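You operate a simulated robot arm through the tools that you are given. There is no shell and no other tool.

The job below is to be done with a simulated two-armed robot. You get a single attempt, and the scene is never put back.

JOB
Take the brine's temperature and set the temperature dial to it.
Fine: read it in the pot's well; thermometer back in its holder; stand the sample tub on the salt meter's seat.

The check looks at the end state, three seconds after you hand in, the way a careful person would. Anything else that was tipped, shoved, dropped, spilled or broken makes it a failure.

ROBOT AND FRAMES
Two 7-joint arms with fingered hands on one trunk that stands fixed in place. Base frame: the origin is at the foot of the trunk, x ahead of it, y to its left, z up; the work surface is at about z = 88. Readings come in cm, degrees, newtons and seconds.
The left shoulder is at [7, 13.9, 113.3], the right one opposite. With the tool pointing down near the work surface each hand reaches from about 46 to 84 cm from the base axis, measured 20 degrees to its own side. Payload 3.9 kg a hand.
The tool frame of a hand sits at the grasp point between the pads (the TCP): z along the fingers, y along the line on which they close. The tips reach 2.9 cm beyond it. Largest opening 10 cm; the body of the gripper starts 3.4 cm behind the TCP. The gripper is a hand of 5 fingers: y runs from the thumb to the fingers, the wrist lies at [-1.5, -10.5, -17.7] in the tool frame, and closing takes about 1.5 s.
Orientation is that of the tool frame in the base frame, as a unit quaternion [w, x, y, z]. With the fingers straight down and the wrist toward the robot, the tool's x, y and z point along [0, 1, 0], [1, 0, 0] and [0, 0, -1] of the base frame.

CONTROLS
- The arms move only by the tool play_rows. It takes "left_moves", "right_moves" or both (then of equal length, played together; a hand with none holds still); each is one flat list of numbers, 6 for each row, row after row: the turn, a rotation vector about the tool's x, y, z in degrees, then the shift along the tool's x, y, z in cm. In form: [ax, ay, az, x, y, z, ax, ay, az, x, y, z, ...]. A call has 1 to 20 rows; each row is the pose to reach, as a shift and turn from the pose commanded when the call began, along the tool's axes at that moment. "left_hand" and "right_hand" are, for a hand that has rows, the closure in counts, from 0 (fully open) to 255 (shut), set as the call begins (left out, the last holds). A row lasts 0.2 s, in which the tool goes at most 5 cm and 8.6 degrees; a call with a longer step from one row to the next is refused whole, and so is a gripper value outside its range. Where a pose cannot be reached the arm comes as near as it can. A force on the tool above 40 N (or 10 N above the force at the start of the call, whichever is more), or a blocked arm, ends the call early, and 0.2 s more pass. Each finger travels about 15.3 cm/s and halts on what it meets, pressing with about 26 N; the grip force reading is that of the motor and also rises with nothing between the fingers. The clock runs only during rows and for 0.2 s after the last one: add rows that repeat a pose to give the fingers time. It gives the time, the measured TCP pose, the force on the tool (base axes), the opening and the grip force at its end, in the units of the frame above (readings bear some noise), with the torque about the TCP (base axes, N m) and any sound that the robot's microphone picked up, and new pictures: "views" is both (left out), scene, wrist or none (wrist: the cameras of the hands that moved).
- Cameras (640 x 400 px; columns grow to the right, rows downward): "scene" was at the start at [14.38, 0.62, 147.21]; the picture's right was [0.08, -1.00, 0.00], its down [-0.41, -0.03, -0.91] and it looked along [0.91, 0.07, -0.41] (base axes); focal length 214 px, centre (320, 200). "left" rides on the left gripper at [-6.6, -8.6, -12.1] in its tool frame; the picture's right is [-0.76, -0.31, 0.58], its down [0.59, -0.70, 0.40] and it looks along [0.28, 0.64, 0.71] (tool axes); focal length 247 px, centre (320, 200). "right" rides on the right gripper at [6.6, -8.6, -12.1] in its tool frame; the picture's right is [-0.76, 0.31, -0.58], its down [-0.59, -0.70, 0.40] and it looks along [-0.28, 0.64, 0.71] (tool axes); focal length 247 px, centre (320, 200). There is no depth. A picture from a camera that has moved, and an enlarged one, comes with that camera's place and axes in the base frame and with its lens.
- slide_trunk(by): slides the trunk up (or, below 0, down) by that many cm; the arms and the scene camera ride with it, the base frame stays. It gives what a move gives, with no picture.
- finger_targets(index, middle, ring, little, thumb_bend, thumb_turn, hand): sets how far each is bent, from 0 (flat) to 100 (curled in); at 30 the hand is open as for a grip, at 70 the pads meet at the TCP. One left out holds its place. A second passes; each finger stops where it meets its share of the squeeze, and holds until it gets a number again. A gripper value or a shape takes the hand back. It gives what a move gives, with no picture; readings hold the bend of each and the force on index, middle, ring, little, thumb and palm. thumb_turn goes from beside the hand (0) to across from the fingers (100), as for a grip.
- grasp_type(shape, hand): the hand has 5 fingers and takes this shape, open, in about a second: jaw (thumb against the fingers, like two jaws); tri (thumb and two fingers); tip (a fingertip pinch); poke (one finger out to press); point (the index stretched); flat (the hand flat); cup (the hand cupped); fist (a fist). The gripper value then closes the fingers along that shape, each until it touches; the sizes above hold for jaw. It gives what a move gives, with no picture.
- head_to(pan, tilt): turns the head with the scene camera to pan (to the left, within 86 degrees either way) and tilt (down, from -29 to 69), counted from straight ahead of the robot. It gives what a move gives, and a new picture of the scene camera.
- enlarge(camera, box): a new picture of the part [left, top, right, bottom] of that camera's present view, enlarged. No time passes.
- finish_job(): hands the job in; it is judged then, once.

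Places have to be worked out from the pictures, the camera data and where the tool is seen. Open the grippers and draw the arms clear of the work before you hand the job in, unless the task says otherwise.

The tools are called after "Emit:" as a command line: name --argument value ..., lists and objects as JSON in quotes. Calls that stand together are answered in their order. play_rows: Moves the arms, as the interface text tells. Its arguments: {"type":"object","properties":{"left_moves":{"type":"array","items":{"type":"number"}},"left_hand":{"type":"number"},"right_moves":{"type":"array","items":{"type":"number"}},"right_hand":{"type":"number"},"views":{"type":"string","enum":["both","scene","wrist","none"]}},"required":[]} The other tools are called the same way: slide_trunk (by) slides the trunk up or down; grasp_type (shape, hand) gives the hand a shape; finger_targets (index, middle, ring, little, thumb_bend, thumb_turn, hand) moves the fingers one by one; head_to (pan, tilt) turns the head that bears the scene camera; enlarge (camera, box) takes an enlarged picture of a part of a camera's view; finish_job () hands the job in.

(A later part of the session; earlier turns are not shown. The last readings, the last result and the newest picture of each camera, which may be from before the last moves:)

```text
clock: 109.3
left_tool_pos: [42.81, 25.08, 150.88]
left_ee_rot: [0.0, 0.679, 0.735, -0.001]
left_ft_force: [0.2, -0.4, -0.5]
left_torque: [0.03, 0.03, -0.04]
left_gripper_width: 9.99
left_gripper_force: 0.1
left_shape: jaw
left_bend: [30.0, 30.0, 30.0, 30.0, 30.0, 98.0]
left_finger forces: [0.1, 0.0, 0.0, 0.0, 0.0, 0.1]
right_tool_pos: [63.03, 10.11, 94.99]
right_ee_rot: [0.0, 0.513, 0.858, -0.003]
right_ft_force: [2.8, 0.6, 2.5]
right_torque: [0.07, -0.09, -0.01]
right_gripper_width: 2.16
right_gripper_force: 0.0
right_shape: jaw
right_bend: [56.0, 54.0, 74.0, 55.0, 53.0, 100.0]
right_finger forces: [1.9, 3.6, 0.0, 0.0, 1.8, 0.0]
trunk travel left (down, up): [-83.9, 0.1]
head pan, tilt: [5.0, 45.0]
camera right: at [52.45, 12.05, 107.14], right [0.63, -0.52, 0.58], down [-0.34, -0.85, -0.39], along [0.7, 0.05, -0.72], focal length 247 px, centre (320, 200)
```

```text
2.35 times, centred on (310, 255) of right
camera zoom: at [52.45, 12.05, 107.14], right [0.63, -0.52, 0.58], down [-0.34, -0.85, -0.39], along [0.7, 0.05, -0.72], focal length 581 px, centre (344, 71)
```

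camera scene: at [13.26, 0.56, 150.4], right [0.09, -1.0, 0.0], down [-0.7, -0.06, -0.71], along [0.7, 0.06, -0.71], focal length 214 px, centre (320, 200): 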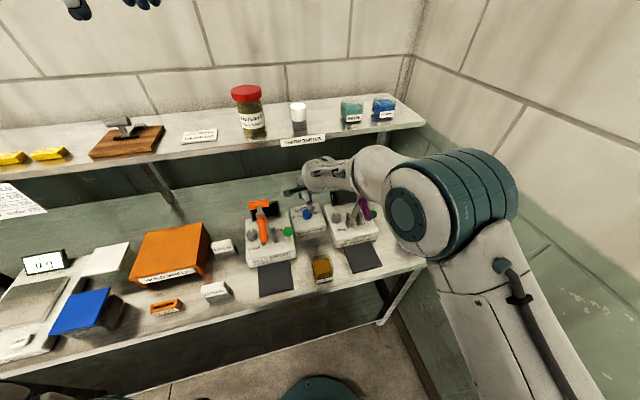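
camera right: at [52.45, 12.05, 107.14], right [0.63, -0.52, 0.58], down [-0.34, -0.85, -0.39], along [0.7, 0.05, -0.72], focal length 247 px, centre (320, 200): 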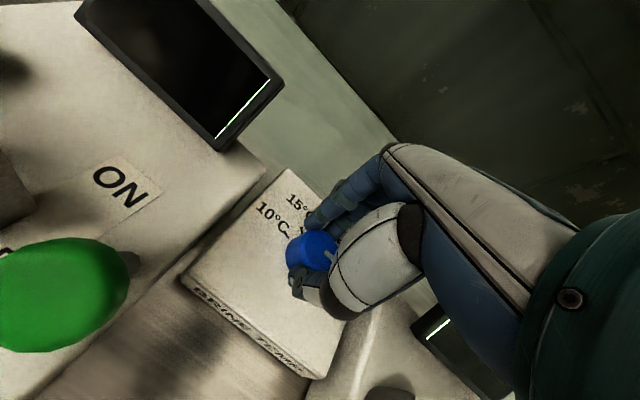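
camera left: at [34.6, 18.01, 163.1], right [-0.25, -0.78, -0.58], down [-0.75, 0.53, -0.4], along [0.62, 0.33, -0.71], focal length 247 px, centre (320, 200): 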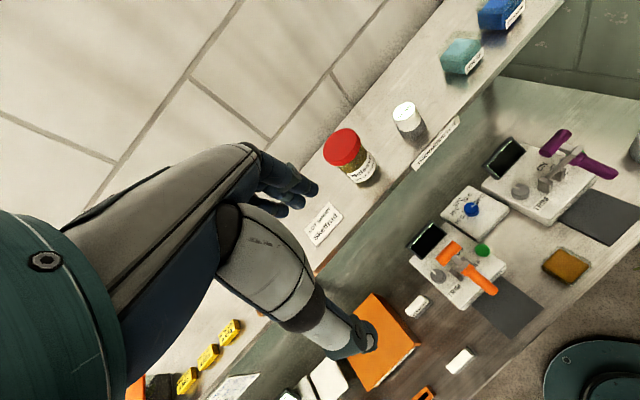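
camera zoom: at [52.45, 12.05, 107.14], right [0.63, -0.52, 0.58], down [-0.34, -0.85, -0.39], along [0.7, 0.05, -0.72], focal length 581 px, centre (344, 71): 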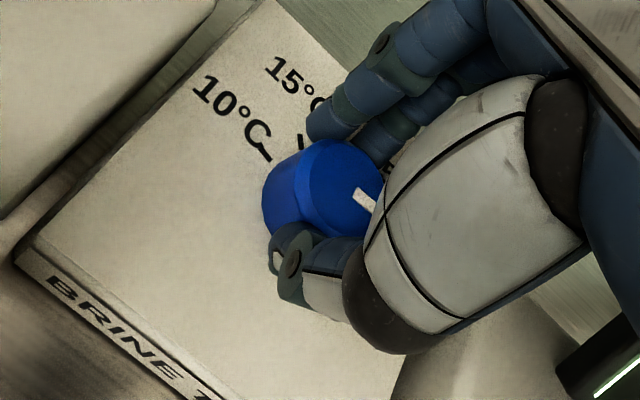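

A light grip all round. I squeeze a touch more and rotate 3.5° counter-clockwise.

Emit:
play_rows --right_moves '[0, 0, 0, 0, 0, 0, 0, 0, 0, 0, 0, 0, 0, 0, 0, 0, 0, 0, 0, 0, -1, 0, 0, 0, 0, 0, -2, 0, 0, 0, 0, 0, -3, 0, 0, 0, 0, 0, -3.5, 0, 0, 0, 0, 0, -3.5, 0, 0, 0]' --right_hand 210 --views "none"

Emit:
play_rows --right_moves '[0, 0, 0, 0, 0, 0, 0, 0, 0, 0, 0, 0, 0, 0, 0, 0, 0, 0, 0, 0, 0, 0, 0, 0, 0, 0, 0, 0, 0, -1.2, 0, 0, 0, 0, 0, -3, 0, 0, 0, 0, -1.5, -6, 0, 0, 0, 0, -4.2, -9, 0, 0, 0, 0, -6.5, -12, 0, 0, 0, 0, -8.5, -15, 0, 0, 0, 0, -8.5, -18, 0, 0, 0, 0, -8.5, -18]' --right_hand 100 --views "wrist"

Emit:
enlarge --camera "right" --box '[210, 190, 310, 270]'

Emit:
enlarge --camera "left" --box '[445, 180, 515, 230]'

Emit:
enlarge --camera "scene" --box '[285, 195, 325, 230]'

```text
clock: 111.1
left_tool_pos: [42.97, 25.22, 150.81]
left_ee_rot: [0.001, 0.679, 0.734, -0.001]
left_ft_force: [0.0, 0.0, -0.3]
left_torque: [0.02, -0.04, 0.05]
left_gripper_width: 9.97
left_gripper_force: 0.0
left_shape: jaw
left_bend: [30.0, 30.0, 30.0, 30.0, 30.0, 98.0]
left_finger forces: [0.1, 0.0, 0.0, 0.0, 0.1, 0.0]
right_tool_pos: [62.85, 10.1, 94.98]
right_ee_rot: [-0.001, 0.486, 0.874, -0.002]
right_ft_force: [-2.5, 2.4, -1.0]
right_torque: [0.06, -0.03, -0.03]
right_gripper_width: 2.28
right_gripper_force: 26.0
right_shape: jaw
right_bend: [56.0, 53.0, 72.0, 60.0, 51.0, 100.0]
right_finger forces: [12.3, 8.2, 0.0, 0.0, 22.4, 0.1]
trunk travel left (down, up): [-83.9, 0.1]
head pan, tilt: [5.0, 45.0]
```

```text
clock: 113.7
left_tool_pos: [43.0, 25.21, 150.81]
left_ee_rot: [0.0, 0.679, 0.734, -0.001]
left_ft_force: [0.0, 0.8, 0.2]
left_torque: [0.02, 0.02, 0.0]
left_gripper_width: 9.97
left_gripper_force: 0.0
left_shape: jaw
left_bend: [30.0, 30.0, 30.0, 30.0, 30.0, 98.0]
left_finger forces: [0.0, 0.1, 0.0, 0.0, 0.0, 0.0]
right_tool_pos: [55.72, 5.57, 112.91]
right_ee_rot: [-0.001, 0.487, 0.873, -0.004]
right_ft_force: [-0.8, -0.1, 0.2]
right_torque: [-0.01, 0.0, 0.0]
right_gripper_width: 6.06
right_gripper_force: 0.0
right_shape: jaw
right_bend: [40.0, 39.0, 73.0, 44.0, 30.0, 100.0]
right_finger forces: [0.1, 0.1, 0.0, 0.0, 0.0, 0.0]
trunk travel left (down, up): [-83.9, 0.1]
head pan, tilt: [5.0, 45.0]
camera right: at [45.08, 6.85, 125.11], right [0.66, -0.48, 0.58], down [-0.29, -0.87, -0.39], along [0.69, 0.09, -0.72], focal length 247 px, centre (320, 200)
```

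right: 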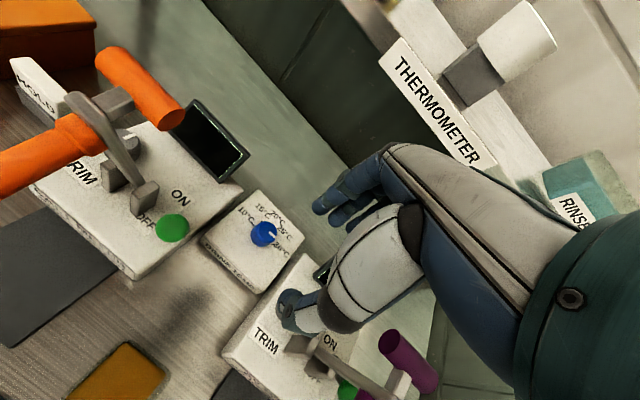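

```text
5.00 times, centred on (260, 230) of right
camera zoom: at [45.08, 6.85, 125.11], right [0.66, -0.48, 0.58], down [-0.29, -0.87, -0.39], along [0.69, 0.09, -0.72], focal length 1235 px, centre (620, 50)
```

zoom: 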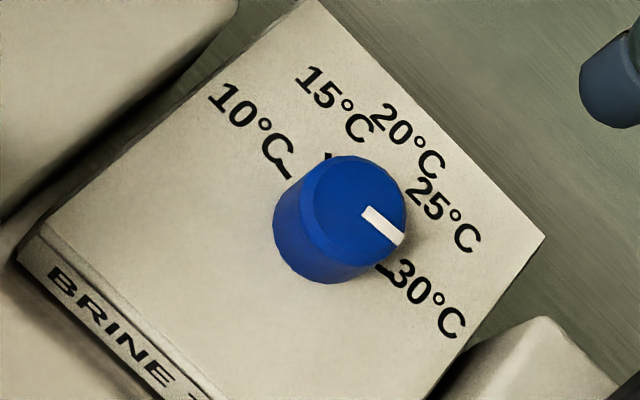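

```text
8.00 times, centred on (480, 205) of left
camera zoom: at [34.97, 18.05, 162.96], right [-0.25, -0.78, -0.58], down [-0.75, 0.53, -0.4], along [0.62, 0.33, -0.71], focal length 1976 px, centre (-960, 160)
```

zoom: 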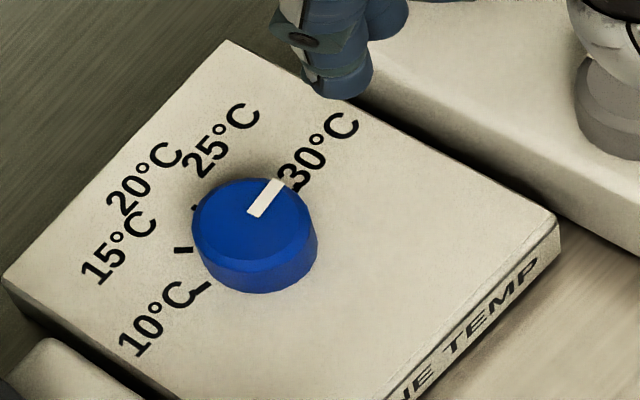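

```text
11.43 times, centred on (305, 212) of scene
camera zoom: at [13.33, 0.6, 150.4], right [0.09, -1.0, 0.0], down [-0.7, -0.06, -0.71], along [0.7, 0.06, -0.71], focal length 2451 px, centre (491, 57)
```

zoom: 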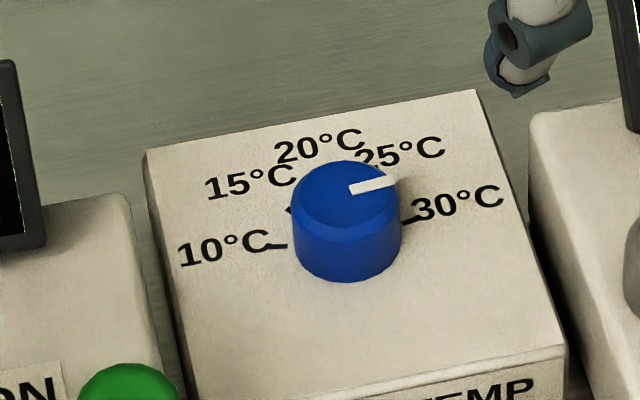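

The last stroke left the pointer nearly unchanged: about -62.2° against the tick at -59°, so 3° off (30.4 °C). I repeat with a slightly larger turn, checking while gripped.

Emit:
play_rows --right_moves '[0, 0, 0, 0, 0, 3, 0, 0, 1, 0.02, 2, 6, 0, 0, 2, 0.04, 4.4, 9, 0, 0, 3.2, 0.06, 6.6, 12, 0, 0, 3.2, 0.1, 8.65, 14.5, 0, 0, 3.2, 0.15, 8.7, 16.5, 0, 0, 3.2, 0.17, 8.7, 17.9, 0, 0, 3.2, 0.17, 8.7, 17.9]' --right_hand 110 --views "wrist"

Emit:
enlarge --camera "right" --box '[230, 170, 390, 340]'

```text
clock: 115.5
left_tool_pos: [42.97, 25.18, 150.86]
left_ee_rot: [0.0, 0.679, 0.734, -0.001]
left_ft_force: [0.0, -0.4, -0.3]
left_torque: [-0.01, 0.0, 0.02]
left_gripper_width: 9.97
left_gripper_force: 0.1
left_shape: jaw
left_bend: [30.0, 30.0, 30.0, 30.0, 30.0, 98.0]
left_finger forces: [0.0, 0.0, 0.0, 0.0, 0.1, 0.0]
right_tool_pos: [63.1, 10.45, 95.1]
right_ee_rot: [0.0, 0.512, 0.859, -0.004]
right_ft_force: [0.1, 0.1, 0.7]
right_torque: [0.0, -0.01, -0.02]
right_gripper_width: 5.72
right_gripper_force: 0.1
right_shape: jaw
right_bend: [40.0, 40.0, 74.0, 46.0, 30.0, 100.0]
right_finger forces: [0.1, 0.1, 0.1, 0.0, 0.0, 0.0]
trunk travel left (down, up): [-83.9, 0.1]
head pan, tilt: [5.0, 45.0]
camera right: at [52.52, 12.34, 107.3], right [0.63, -0.52, 0.58], down [-0.34, -0.86, -0.39], along [0.7, 0.05, -0.72], focal length 247 px, centre (320, 200)
```

right: 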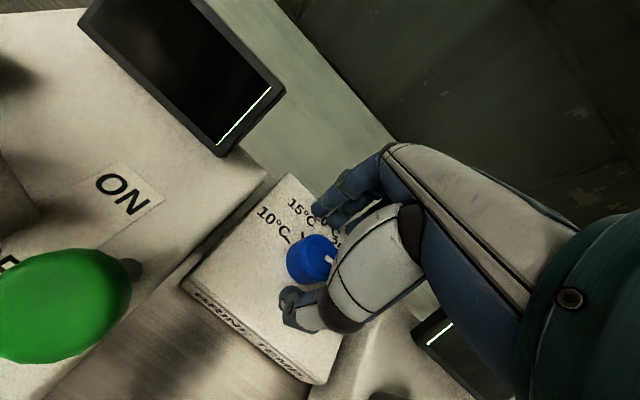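

```text
2.35 times, centred on (310, 255) of right
camera zoom: at [52.52, 12.34, 107.3], right [0.63, -0.52, 0.58], down [-0.34, -0.86, -0.39], along [0.7, 0.05, -0.72], focal length 581 px, centre (344, 71)
```

zoom: 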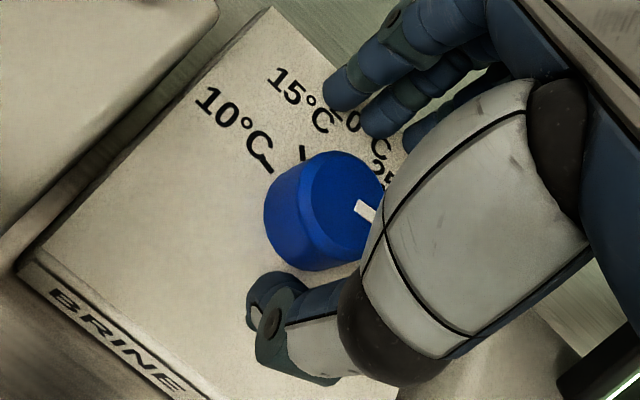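

Position is close. I trim by -0.3 in y, then grip.

Emit:
play_rows --right_moves '[0, 0, 0, -0.22, -0.2, 0.1, 0, 0, 0, -0.22, -0.2, 0.1, 0, 0, 0, -0.22, -0.2, 0.1, 0, 0, 0, -0.22, -0.2, 0.1, 0, 0, 0, -0.22, -0.2, 0.1, 0, 0, 0, -0.22, -0.2, 0.1]' --right_hand 210 --views "wrist"

Emit:
enlarge --camera "right" --box '[290, 220, 350, 290]'

```text
clock: 116.9
left_tool_pos: [42.87, 25.28, 150.85]
left_ee_rot: [-0.001, 0.679, 0.734, -0.001]
left_ft_force: [0.3, 0.7, 0.7]
left_torque: [0.03, -0.04, 0.0]
left_gripper_width: 10.0
left_gripper_force: 0.1
left_shape: jaw
left_bend: [30.0, 30.0, 30.0, 30.0, 30.0, 98.0]
left_finger forces: [0.0, 0.0, 0.0, 0.1, 0.0, 0.0]
right_tool_pos: [62.99, 10.29, 95.03]
right_ee_rot: [0.0, 0.511, 0.859, -0.003]
right_ft_force: [-4.4, 4.4, -2.8]
right_torque: [0.11, 0.1, 0.01]
right_gripper_width: 2.3
right_gripper_force: 26.0
right_shape: jaw
right_bend: [60.0, 53.0, 72.0, 60.0, 51.0, 100.0]
right_finger forces: [12.8, 7.0, 0.1, 0.1, 20.5, 0.0]
trunk travel left (down, up): [-83.9, 0.1]
head pan, tilt: [5.0, 45.0]
camera right: at [52.41, 12.1, 107.25], right [0.63, -0.51, 0.58], down [-0.34, -0.86, -0.39], along [0.7, 0.05, -0.72], focal length 247 px, centre (320, 200)
```

right: 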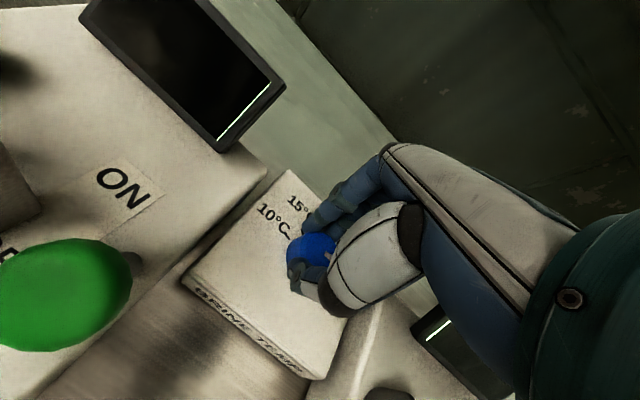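

```text
5.71 times, centred on (320, 255) of right
camera zoom: at [52.41, 12.1, 107.25], right [0.63, -0.51, 0.58], down [-0.34, -0.86, -0.39], along [0.7, 0.05, -0.72], focal length 1411 px, centre (320, -114)
```

zoom: 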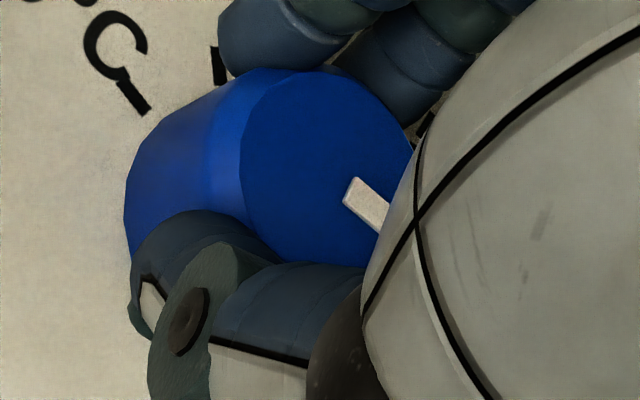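

Gripped, the pointer now reads about -68°, so the closing dragged it clockwise. I rotate 8.5° counter-clockwise and re-measure before releasing.

Emit:
play_rows --right_moves '[0, 0, -2, 0, 0, 0, 0, 0, -4, 0, 0, 0, 0, 0, -6, 0, 0, 0, 0, 0, -8, 0, 0, 0, 0, 0, -8.5, 0, 0, 0, 0, 0, -8.5, 0, 0, 0]' --views "wrist"

Emit:
enlarge --camera "right" --box '[290, 220, 350, 290]'

Emit:
enlarge --camera "left" --box '[420, 120, 600, 280]'

```text
clock: 118.3
left_tool_pos: [42.79, 25.31, 150.85]
left_ee_rot: [0.001, 0.679, 0.734, 0.0]
left_ft_force: [0.6, 0.1, 0.0]
left_torque: [0.02, 0.01, -0.02]
left_gripper_width: 9.99
left_gripper_force: 0.0
left_shape: jaw
left_bend: [30.0, 30.0, 30.0, 30.0, 30.0, 98.0]
left_finger forces: [0.0, 0.1, 0.0, 0.0, 0.1, 0.0]
right_tool_pos: [62.94, 9.99, 95.0]
right_ee_rot: [0.0, 0.446, 0.895, -0.003]
right_ft_force: [-2.6, 6.3, 4.8]
right_torque: [0.16, -0.01, 0.02]
right_gripper_width: 2.3
right_gripper_force: 26.7
right_shape: jaw
right_bend: [60.0, 53.0, 72.0, 60.0, 73.0, 100.0]
right_finger forces: [14.3, 9.1, 0.1, 0.1, 20.7, 0.0]
trunk travel left (down, up): [-83.9, 0.1]
head pan, tilt: [5.0, 45.0]
camera right: at [52.16, 10.39, 107.18], right [0.7, -0.42, 0.58], down [-0.21, -0.9, -0.39], along [0.68, 0.16, -0.72], focal length 247 px, centre (320, 200)
```

right: 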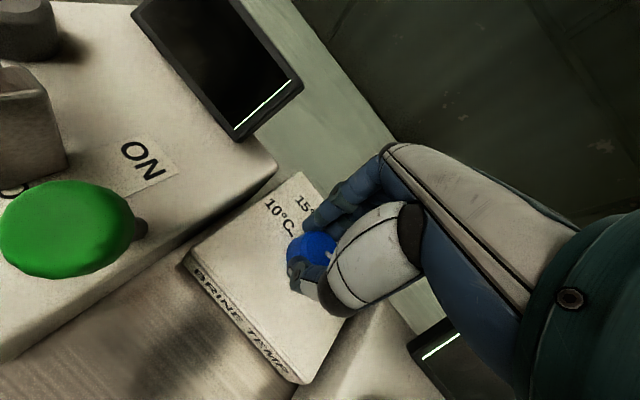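

```text
5.71 times, centred on (320, 255) of right
camera zoom: at [52.16, 10.39, 107.18], right [0.7, -0.42, 0.58], down [-0.21, -0.9, -0.39], along [0.68, 0.16, -0.72], focal length 1411 px, centre (320, -114)
```

zoom: 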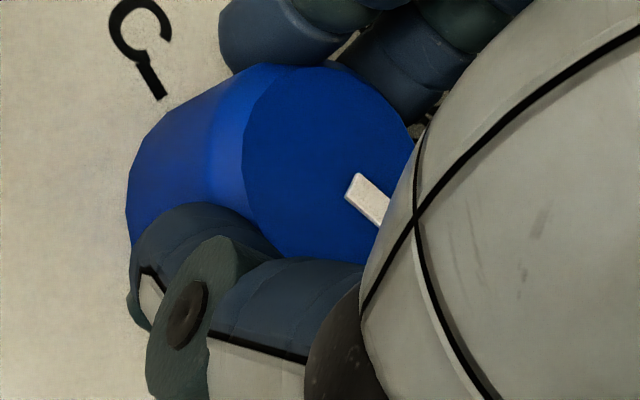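

```text
2.50 times, centred on (510, 200) of left
camera zoom: at [34.74, 18.15, 163.01], right [-0.25, -0.78, -0.58], down [-0.75, 0.53, -0.4], along [0.62, 0.33, -0.71], focal length 617 px, centre (-155, 200)
```

zoom: 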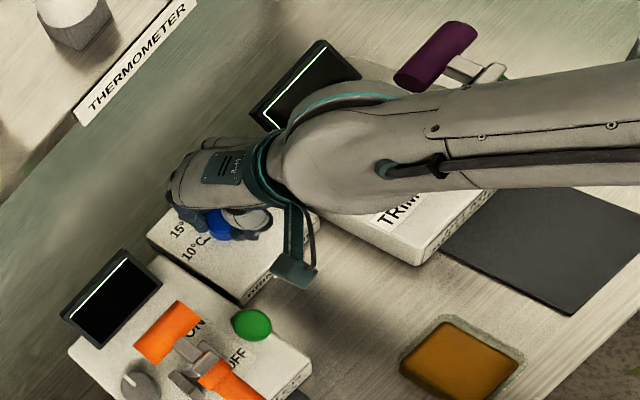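

Gripped reading about -62.6° after some slip. I release, swing the hand back to yaw 25.5° (where the first strokes worked well) and re-grip there.

Emit:
play_rows --right_moves '[0, 0, 0, 0, 0, 0, 0, 0, 0, 0, 0, 0, 0, 0, 0, 0, 0, 0, 0, 0, 4, 0, 0, 0, 0, 0, 8, 0, 0, 0, 0, 0, 11.5, 0, 0, 0, 0, 0, 11.5, 0, 0, 0]' --right_hand 120 --views "wrist"

Emit:
enlarge --camera "right" --box '[230, 170, 390, 340]'

```text
clock: 119.9
left_tool_pos: [43.01, 25.27, 150.94]
left_ee_rot: [0.001, 0.679, 0.734, -0.001]
left_ft_force: [-0.3, -1.1, -0.8]
left_torque: [-0.02, 0.02, -0.02]
left_gripper_width: 9.99
left_gripper_force: 0.0
left_shape: jaw
left_bend: [30.0, 30.0, 30.0, 30.0, 30.0, 98.0]
left_finger forces: [0.0, 0.0, 0.0, 0.0, 0.0, 0.1]
right_tool_pos: [63.35, 9.51, 95.12]
right_ee_rot: [-0.004, 0.54, 0.842, 0.001]
right_ft_force: [0.4, -1.0, -0.4]
right_torque: [-0.01, 0.01, 0.01]
right_gripper_width: 5.26
right_gripper_force: 0.0
right_shape: jaw
right_bend: [40.0, 42.0, 74.0, 48.0, 31.0, 100.0]
right_finger forces: [0.0, 0.0, 0.0, 0.0, 0.0, 0.0]
trunk travel left (down, up): [-83.9, 0.1]
head pan, tilt: [5.0, 45.0]
camera right: at [52.9, 11.86, 107.3], right [0.6, -0.56, 0.57], down [-0.39, -0.83, -0.4], along [0.7, 0.01, -0.72], focal length 247 px, centre (320, 200)
```

right: 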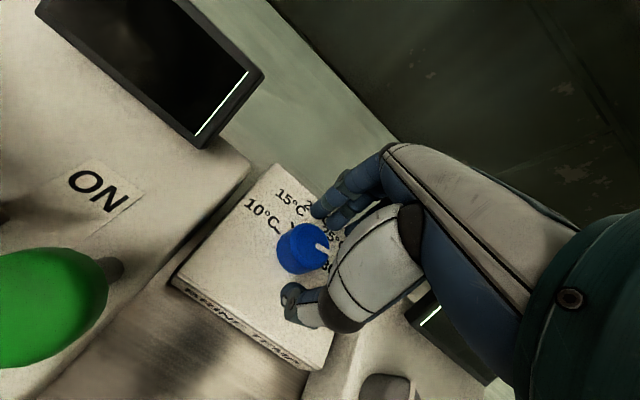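

```text
2.35 times, centred on (310, 255) of right
camera zoom: at [52.9, 11.86, 107.3], right [0.6, -0.56, 0.57], down [-0.39, -0.83, -0.4], along [0.7, 0.01, -0.72], focal length 581 px, centre (344, 71)
```

zoom: 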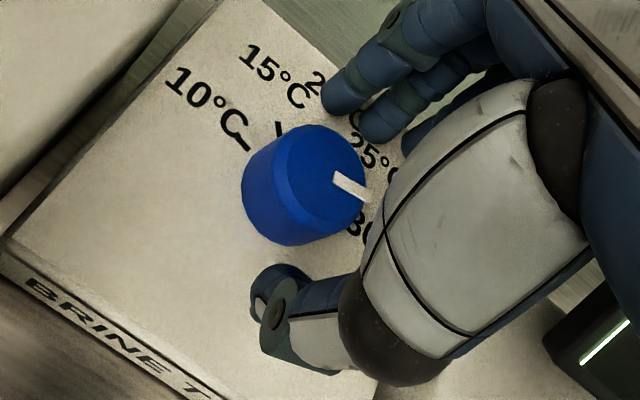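

The torso contact again shifts the hand. I yaw 2.5° forward, re-centre on the knob and check the position.

Emit:
play_rows --right_moves '[0, 0, -1.3, 0.1, -0.05, 0, 0, 0, -2.5, 0.2, -0.1, 0, 0, 0, -2.5, 0.2, -0.1, 0]' --views "none"

```text
clock: 120.7
left_tool_pos: [43.0, 25.17, 150.9]
left_ee_rot: [-0.001, 0.679, 0.734, -0.002]
left_ft_force: [0.5, -0.4, -0.3]
left_torque: [-0.01, 0.02, -0.01]
left_gripper_width: 9.98
left_gripper_force: 0.0
left_shape: jaw
left_bend: [30.0, 30.0, 30.0, 30.0, 30.0, 98.0]
left_finger forces: [0.1, 0.1, 0.1, 0.1, 0.0, 0.1]
right_tool_pos: [62.83, 10.25, 94.95]
right_ee_rot: [0.0, 0.514, 0.858, -0.003]
right_ft_force: [0.1, 0.5, -0.6]
right_torque: [0.01, -0.01, -0.02]
right_gripper_width: 5.3
right_gripper_force: 0.0
right_shape: jaw
right_bend: [40.0, 42.0, 74.0, 48.0, 31.0, 100.0]
right_finger forces: [0.1, 0.0, 0.1, 0.0, 0.0, 0.0]
trunk travel left (down, up): [-83.9, 0.1]
head pan, tilt: [5.0, 45.0]
```

Centred at (62.83, 10.25). A tiny trim, then grip and look at the pointer.

Emit:
play_rows --right_moves '[0, 0, 0, -0.12, 0.12, 0, 0, 0, 0, -0.12, 0.12, 0, 0, 0, 0, -0.12, 0.12, 0, 0, 0, 0, -0.12, 0.12, 0, 0, 0, 0, -0.12, 0.12, 0, 0, 0, 0, -0.12, 0.12, 0]' --right_hand 205 --views "none"

Emit:
enlarge --camera "right" --box '[290, 220, 350, 290]'

```text
clock: 122.1
left_tool_pos: [42.83, 25.17, 150.85]
left_ee_rot: [0.001, 0.678, 0.735, -0.001]
left_ft_force: [0.3, -0.9, -0.3]
left_torque: [0.01, 0.0, 0.0]
left_gripper_width: 9.99
left_gripper_force: 0.0
left_shape: jaw
left_bend: [30.0, 30.0, 30.0, 30.0, 30.0, 98.0]
left_finger forces: [0.0, 0.1, 0.0, 0.0, 0.0, 0.0]
right_tool_pos: [62.88, 10.25, 94.95]
right_ee_rot: [0.0, 0.514, 0.858, -0.005]
right_ft_force: [-4.5, 1.6, -0.6]
right_torque: [0.02, 0.05, -0.01]
right_gripper_width: 2.48
right_gripper_force: 25.9
right_shape: jaw
right_bend: [55.0, 53.0, 73.0, 59.0, 50.0, 100.0]
right_finger forces: [10.4, 7.6, 0.0, 0.0, 21.0, 0.0]
trunk travel left (down, up): [-83.9, 0.1]
head pan, tilt: [5.0, 45.0]
```

```text
5.71 times, centred on (320, 255) of right
camera zoom: at [52.41, 12.21, 107.09], right [0.63, -0.52, 0.58], down [-0.35, -0.85, -0.39], along [0.7, 0.05, -0.72], focal length 1411 px, centre (320, -114)
```

zoom: 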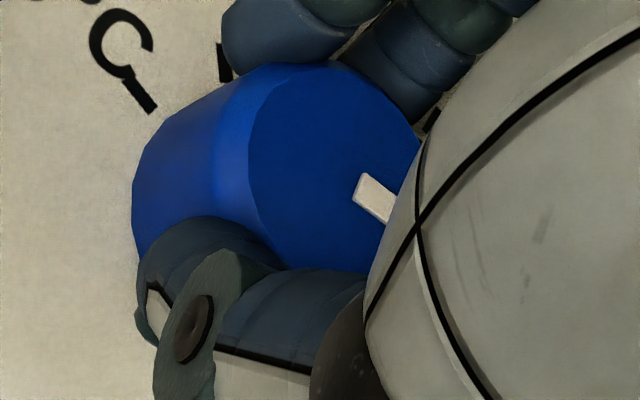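

Gripped evenly with the pointer at about -61.5°. I rotate 3° counter-clockwise, then open and back off to verify.

Emit:
play_rows --right_moves '[0, 0, -1, 0, 0, 0, 0, 0, -2, 0, 0, 0, 0, 0, -3, 0, 0, 0, 0, 0, -3, 0, 0, 0]' --views "none"

Emit:
enlarge --camera "right" --box '[290, 220, 350, 290]'

Emit:
play_rows --right_moves '[0, 0, 0, 0, 0, 0, 0, 0, 0, 0, 0, 0, 0, 0, 0, 0, 0, 0, 0, 0, 0, 0, 0, 0, 0, 0, 0, 0, 0, -1.2, 0, 0, 0, 0, 0, -3, 0, 0, 0, 0, -1.5, -6, 0, 0, 0, 0, -4.2, -9, 0, 0, 0, 0, -6.5, -12, 0, 0, 0, 0, -8.5, -15, 0, 0, 0, 0, -8.5, -18, 0, 0, 0, 0, -8.5, -18]' --right_hand 100 --views "none"

Emit:
enlarge --camera "right" --box '[220, 190, 310, 270]'

Emit:
enlarge --camera "left" --box '[445, 180, 515, 230]'

Emit:
enlarge --camera "scene" --box '[285, 195, 325, 230]'

```text
clock: 123.1
left_tool_pos: [42.96, 25.17, 150.91]
left_ee_rot: [0.0, 0.679, 0.734, -0.001]
left_ft_force: [0.6, 0.1, -0.2]
left_torque: [0.01, 0.02, -0.01]
left_gripper_width: 10.0
left_gripper_force: 0.0
left_shape: jaw
left_bend: [30.0, 30.0, 30.0, 30.0, 30.0, 98.0]
left_finger forces: [0.2, 0.0, 0.1, 0.0, 0.0, 0.1]
right_tool_pos: [62.92, 10.2, 94.94]
right_ee_rot: [-0.001, 0.491, 0.871, -0.004]
right_ft_force: [-4.1, 1.6, -2.0]
right_torque: [0.06, 0.07, -0.02]
right_gripper_width: 2.46
right_gripper_force: 26.2
right_shape: jaw
right_bend: [55.0, 53.0, 73.0, 59.0, 50.0, 100.0]
right_finger forces: [11.1, 7.5, 0.1, 0.0, 20.6, 0.1]
trunk travel left (down, up): [-83.9, 0.1]
head pan, tilt: [5.0, 45.0]
```

```text
5.71 times, centred on (320, 255) of right
camera zoom: at [52.32, 11.6, 107.12], right [0.66, -0.49, 0.58], down [-0.3, -0.87, -0.39], along [0.69, 0.08, -0.72], focal length 1411 px, centre (320, -114)
```

zoom: 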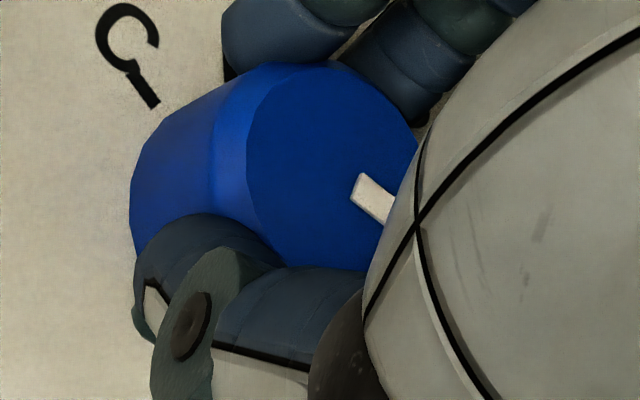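

```text
clock: 125.7
left_tool_pos: [42.91, 25.16, 150.74]
left_ee_rot: [0.0, 0.679, 0.734, -0.001]
left_ft_force: [0.0, 0.8, 0.2]
left_torque: [-0.01, 0.02, 0.0]
left_gripper_width: 9.96
left_gripper_force: 0.1
left_shape: jaw
left_bend: [30.0, 30.0, 30.0, 30.0, 30.0, 98.0]
left_finger forces: [0.0, 0.0, 0.0, 0.0, 0.0, 0.0]
right_tool_pos: [55.63, 5.84, 113.11]
right_ee_rot: [0.0, 0.492, 0.871, -0.004]
right_ft_force: [-0.3, 0.4, 0.8]
right_torque: [-0.01, 0.02, 0.04]
right_gripper_width: 6.06
right_gripper_force: 0.1
right_shape: jaw
right_bend: [40.0, 39.0, 73.0, 44.0, 30.0, 100.0]
right_finger forces: [0.0, 0.0, 0.1, 0.1, 0.0, 0.0]
trunk travel left (down, up): [-83.9, 0.1]
head pan, tilt: [5.0, 45.0]
```

```text
5.00 times, centred on (265, 230) of right
camera zoom: at [44.91, 7.27, 125.26], right [0.66, -0.49, 0.58], down [-0.3, -0.87, -0.39], along [0.69, 0.08, -0.72], focal length 1235 px, centre (595, 50)
```

zoom: 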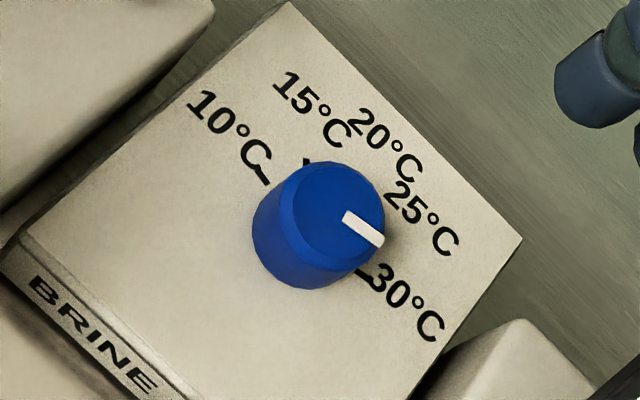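

```text
8.00 times, centred on (480, 205) of left
camera zoom: at [34.97, 18.04, 162.96], right [-0.25, -0.78, -0.58], down [-0.75, 0.53, -0.4], along [0.62, 0.33, -0.71], focal length 1976 px, centre (-960, 160)
```

zoom: 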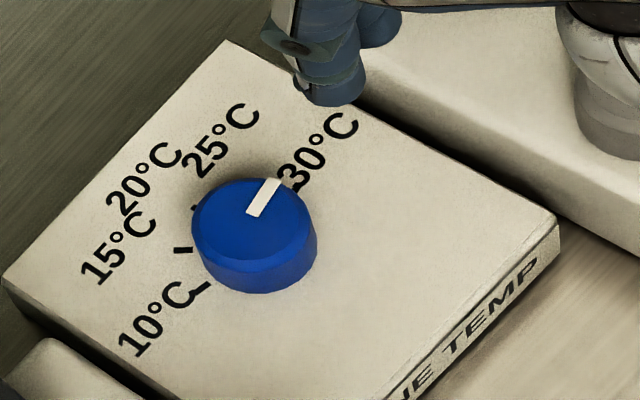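

```text
11.43 times, centred on (305, 212) of scene
camera zoom: at [13.33, 0.59, 150.4], right [0.09, -1.0, 0.0], down [-0.7, -0.06, -0.71], along [0.7, 0.06, -0.71], focal length 2451 px, centre (491, 57)
```

zoom: 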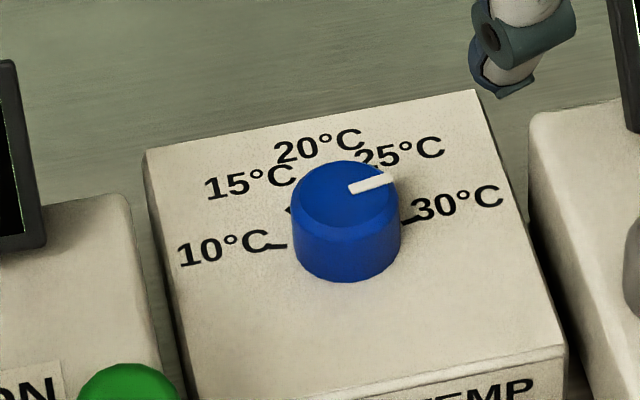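

Pointer and 30 tick now agree to about 1° from both wrist cameras. The dial is set. Next the sample tub: I raise the right hand and turn it so that it can grip the tub from its sides with a forward pitch, which will clear the lever handle over the salt seat.

Emit:
play_rows --right_moves '[0, 0, 0, -0.52, -1.98, -3.7, 0, 0, 0, -1.05, -3.95, -7.45, 0, 0, 0, -1.58, -5.93, -11.2, 0, 0, 0, -2.1, -7.9, -14.9, -1.76, -2.11, -7.72, -2.24, -8.45, -14.7, -3.52, -4.22, -15.44, -2.38, -9, -14.5, -5.28, -6.33, -23.16, -2.52, -9.55, -14.3, -7.04, -8.44, -30.88, -2.66, -10.1, -14.1, -8.8, -10.55, -38.6, -2.8, -10.65, -13.9, -10.56, -12.66, -46.32, -2.94, -11.2, -13.7, -12.32, -14.77, -54.04, -3.08, -11.75, -13.5, -14.08, -16.88, -61.76, -3.22, -12.3, -13.3, -15.84, -18.99, -69.48, -3.36, -12.85, -13.1, -17.6, -21.1, -77.2, -3.5, -13.4, -12.8, -17.6, -21.1, -77.2, -3.5, -13.4, -12.8]' --right_hand 0 --views "both"

```text
clock: 128.9
left_tool_pos: [42.8, 25.26, 150.77]
left_ee_rot: [0.0, 0.679, 0.734, -0.001]
left_ft_force: [0.7, 0.3, 0.4]
left_torque: [0.03, 0.01, -0.02]
left_gripper_width: 9.99
left_gripper_force: 0.2
left_shape: jaw
left_bend: [30.0, 30.0, 30.0, 30.0, 30.0, 98.0]
left_finger forces: [0.0, 0.0, 0.1, 0.0, 0.1, 0.1]
right_tool_pos: [46.13, -3.93, 125.89]
right_ee_rot: [0.214, -0.168, 0.962, 0.038]
right_ft_force: [-0.5, 0.0, 0.3]
right_torque: [0.02, -0.01, 0.0]
right_gripper_width: 9.97
right_gripper_force: 0.1
right_shape: jaw
right_bend: [30.0, 30.0, 30.0, 30.0, 30.0, 98.0]
right_finger forces: [0.0, 0.0, 0.1, 0.0, 0.1, 0.0]
trunk travel left (down, up): [-83.9, 0.1]
head pan, tilt: [5.0, 45.0]
camera scene: at [13.25, 0.59, 150.41], right [0.09, -1.0, 0.0], down [-0.7, -0.06, -0.71], along [0.7, 0.06, -0.71], focal length 214 px, centre (320, 200)
camera right: at [38.67, -15.6, 134.17], right [0.31, 0.44, 0.84], down [0.9, -0.42, -0.11], along [0.31, 0.79, -0.53], focal length 247 px, centre (320, 200)
```

scene: 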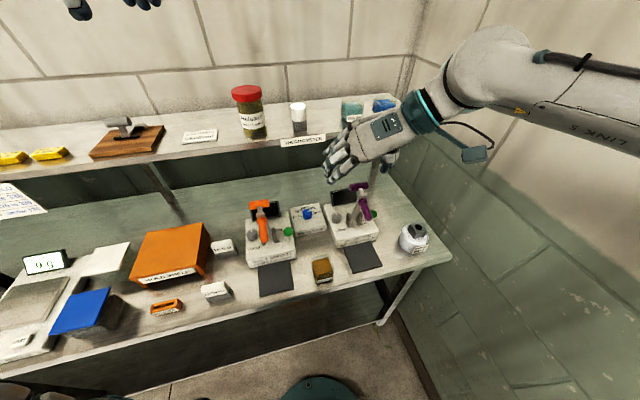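
right: 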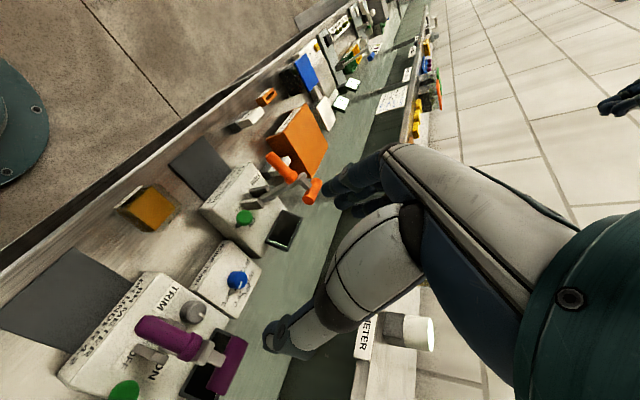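

The right hand took the side-grip orientation easily with the elbow well out. I zoom in on the tub and the salt seat to get exact positions.

Emit:
enlarge --camera "scene" --box '[235, 235, 345, 305]'

Emit:
enlarge --camera "left" --box '[440, 220, 620, 340]'

Emit:
enlarge --camera "right" --box '[90, 120, 340, 280]'

```text
5.71 times, centred on (290, 270) of scene
camera zoom: at [13.25, 0.59, 150.41], right [0.09, -1.0, 0.0], down [-0.7, -0.06, -0.71], along [0.7, 0.06, -0.71], focal length 1226 px, centre (491, -200)
```

zoom: 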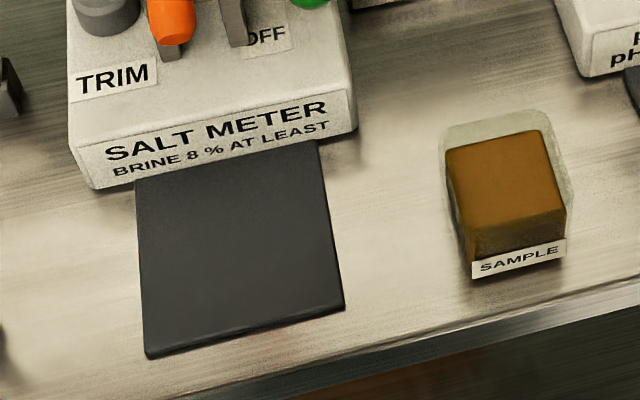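

```text
3.33 times, centred on (530, 280) of left
camera zoom: at [34.89, 18.04, 162.98], right [-0.25, -0.78, -0.58], down [-0.75, 0.53, -0.4], along [0.62, 0.33, -0.71], focal length 823 px, centre (-380, -67)
```

zoom: 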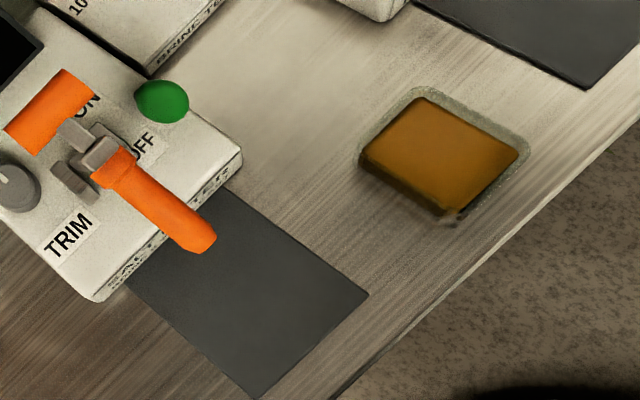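

```text
2.50 times, centred on (215, 200) of right
camera zoom: at [38.67, -15.6, 134.17], right [0.31, 0.44, 0.84], down [0.9, -0.42, -0.11], along [0.31, 0.79, -0.53], focal length 617 px, centre (582, 200)
```

zoom: 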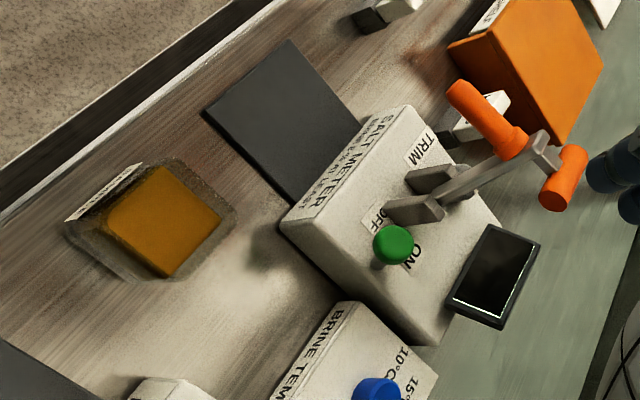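

The tub is about 5.2 × 5.5 × 5.5 cm, centred at (43.75, 2.5), with its top at about 93.5. The seat's visible area is centred at about (41.1, 16.4). I move above the tub to (42.8, 2.1, 108).

Emit:
play_rows --right_moves '[0, 0, 0, 1.72, 1.36, 3.16, 0, 0, 0, 3.43, 2.73, 6.32, 0, 0, 0, 5.15, 4.09, 9.47, 0, 0, 0, 6.86, 5.46, 12.63, 0, 0, 0, 8.58, 6.82, 15.79, 0, 0, 0, 8.58, 6.82, 15.79]' --views "both"

Emit:
enlarge --camera "scene" --box '[230, 190, 400, 310]'

Emit:
enlarge --camera "left" --box '[440, 180, 640, 340]'

```text
clock: 130.3
left_tool_pos: [42.87, 25.2, 151.05]
left_ee_rot: [0.0, 0.679, 0.734, 0.0]
left_ft_force: [-0.5, 0.5, 0.1]
left_torque: [-0.01, -0.02, 0.01]
left_gripper_width: 9.97
left_gripper_force: 0.1
left_shape: jaw
left_bend: [30.0, 30.0, 30.0, 30.0, 30.0, 98.0]
left_finger forces: [0.1, 0.0, 0.0, 0.0, 0.1, 0.0]
right_tool_pos: [42.9, 1.99, 108.33]
right_ee_rot: [0.214, -0.167, 0.962, 0.036]
right_ft_force: [-0.3, -0.4, 0.9]
right_torque: [0.01, -0.01, 0.02]
right_gripper_width: 9.99
right_gripper_force: 0.0
right_shape: jaw
right_bend: [30.0, 30.0, 30.0, 30.0, 30.0, 98.0]
right_finger forces: [0.0, 0.0, 0.0, 0.1, 0.0, 0.1]
trunk travel left (down, up): [-83.9, 0.1]
head pan, tilt: [5.0, 45.0]
camera scene: at [13.24, 0.55, 150.41], right [0.09, -1.0, 0.0], down [-0.7, -0.06, -0.71], along [0.7, 0.06, -0.71], focal length 214 px, centre (320, 200)
camera right: at [35.34, -9.73, 116.42], right [0.31, 0.44, 0.84], down [0.9, -0.43, -0.11], along [0.31, 0.79, -0.53], focal length 247 px, centre (320, 200)
```

scene: 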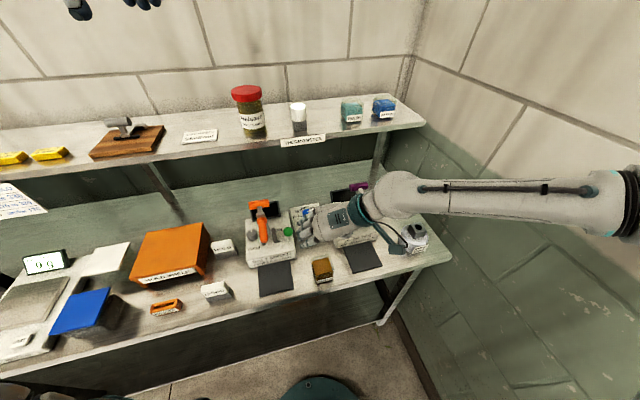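
right: 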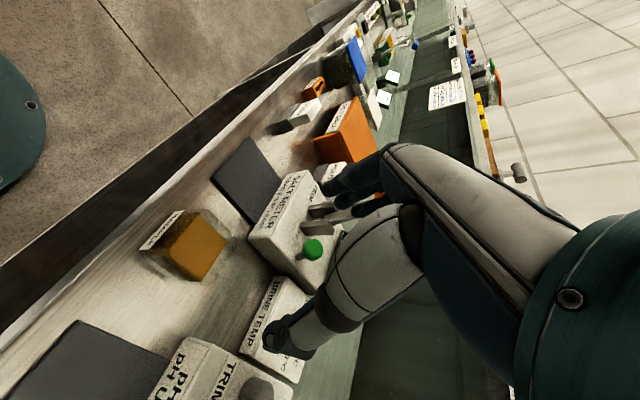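

```text
3.33 times, centred on (315, 250) of scene
camera zoom: at [13.24, 0.55, 150.41], right [0.09, -1.0, 0.0], down [-0.7, -0.06, -0.71], along [0.7, 0.06, -0.71], focal length 715 px, centre (337, 33)
```

zoom: 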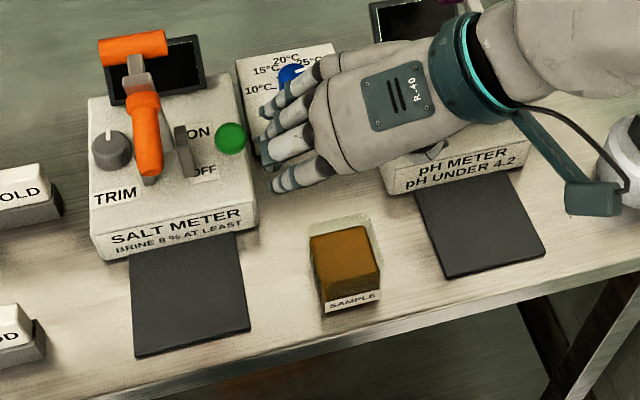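

```text
2.50 times, centred on (540, 260) of left
camera zoom: at [34.87, 18.0, 162.99], right [-0.25, -0.78, -0.58], down [-0.75, 0.53, -0.4], along [0.62, 0.33, -0.71], focal length 617 px, centre (-230, 50)
```

zoom: 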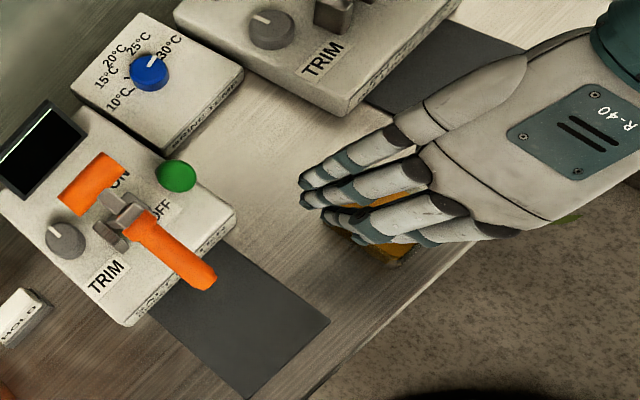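

The hand's back faces up, with the fingers to the left of the tub and the thumb to the right. I check alignment in the right wrist view.

Emit:
enlarge --camera "right" --box '[120, 180, 280, 300]'

```text
3.33 times, centred on (200, 240) of right
camera zoom: at [35.34, -9.73, 116.42], right [0.31, 0.44, 0.84], down [0.9, -0.43, -0.11], along [0.31, 0.79, -0.53], focal length 823 px, centre (720, 67)
```

zoom: 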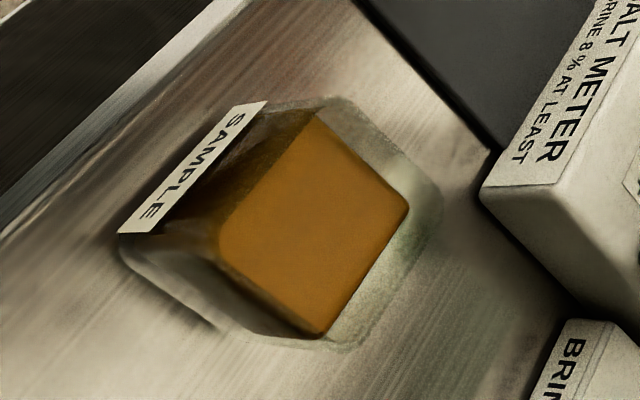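

The tub centre reads about (43.5, 2.65). I lower to z 98 and recheck.

Emit:
play_rows --right_moves '[0, 0, 0, 1.51, 0.13, 3.09, 0, 0, 0, 3.02, 0.25, 6.18, 0, 0, 0, 4.53, 0.38, 9.27, 0, 0, 0, 4.53, 0.38, 9.27]' --views "both"

Emit:
enlarge --camera "scene" --box '[260, 210, 380, 300]'

Emit:
enlarge --camera "right" --box '[160, 150, 380, 350]'

Emit:
enlarge --camera "left" --box '[500, 210, 640, 330]'

```text
clock: 131.3
left_tool_pos: [42.92, 25.15, 150.86]
left_ee_rot: [0.0, 0.679, 0.734, -0.001]
left_ft_force: [-0.9, 0.2, 0.1]
left_torque: [-0.02, -0.01, -0.03]
left_gripper_width: 9.97
left_gripper_force: 0.1
left_shape: jaw
left_bend: [30.0, 30.0, 30.0, 30.0, 30.0, 98.0]
left_finger forces: [0.1, 0.0, 0.0, 0.0, 0.1, 0.0]
right_tool_pos: [42.65, 2.48, 97.69]
right_ee_rot: [0.214, -0.167, 0.962, 0.038]
right_ft_force: [0.5, 0.8, -0.5]
right_torque: [0.01, -0.02, -0.01]
right_gripper_width: 9.97
right_gripper_force: 0.0
right_shape: jaw
right_bend: [30.0, 30.0, 30.0, 30.0, 30.0, 98.0]
right_finger forces: [0.0, 0.1, 0.1, 0.0, 0.1, 0.0]
trunk travel left (down, up): [-83.9, 0.1]
head pan, tilt: [5.0, 45.0]
camera scene: at [13.25, 0.59, 150.41], right [0.09, -1.0, 0.0], down [-0.7, -0.06, -0.71], along [0.7, 0.06, -0.71], focal length 214 px, centre (320, 200)
camera right: at [35.11, -9.24, 105.92], right [0.31, 0.44, 0.84], down [0.9, -0.43, -0.11], along [0.31, 0.79, -0.53], focal length 247 px, centre (320, 200)
```

scene: 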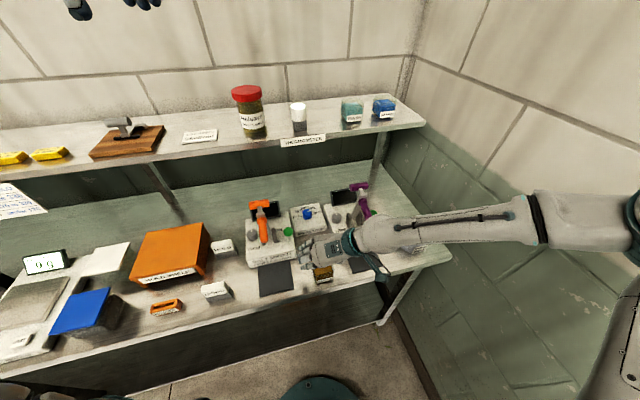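
right: 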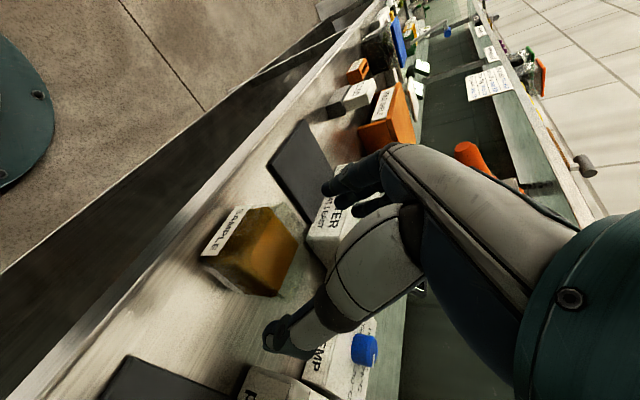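

```text
4.44 times, centred on (320, 255) of scene
camera zoom: at [13.25, 0.59, 150.41], right [0.09, -1.0, 0.0], down [-0.7, -0.06, -0.71], along [0.7, 0.06, -0.71], focal length 953 px, centre (320, -44)
```

zoom: 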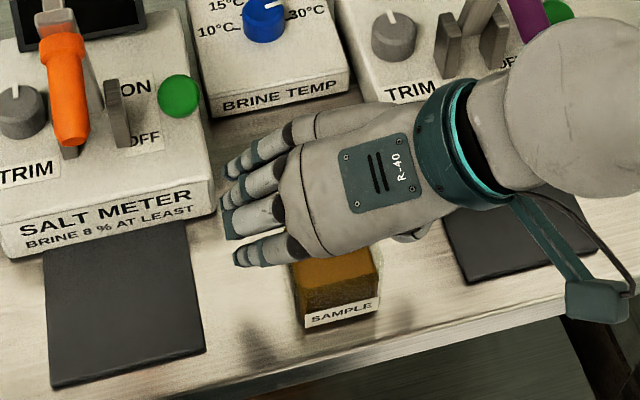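

```text
2.00 times, centred on (270, 250) of right
camera zoom: at [35.11, -9.24, 105.92], right [0.31, 0.44, 0.84], down [0.9, -0.43, -0.11], along [0.31, 0.79, -0.53], focal length 494 px, centre (420, 100)
```

zoom: 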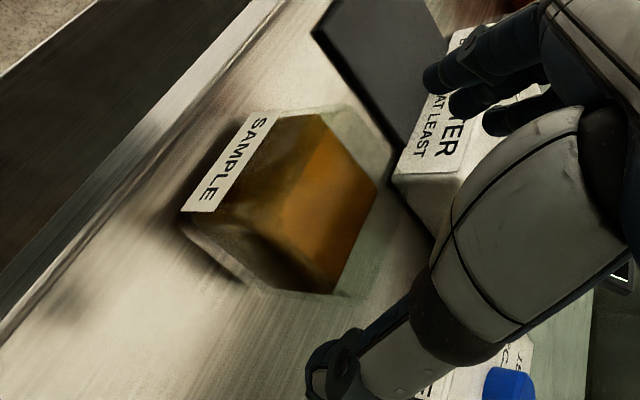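

```text
3.33 times, centred on (570, 270) of left
camera zoom: at [34.88, 18.04, 162.98], right [-0.25, -0.78, -0.58], down [-0.75, 0.53, -0.4], along [0.62, 0.33, -0.71], focal length 823 px, centre (-513, -33)
```

zoom: 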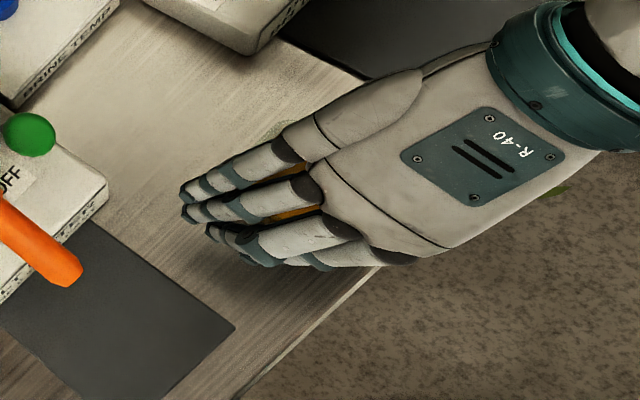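

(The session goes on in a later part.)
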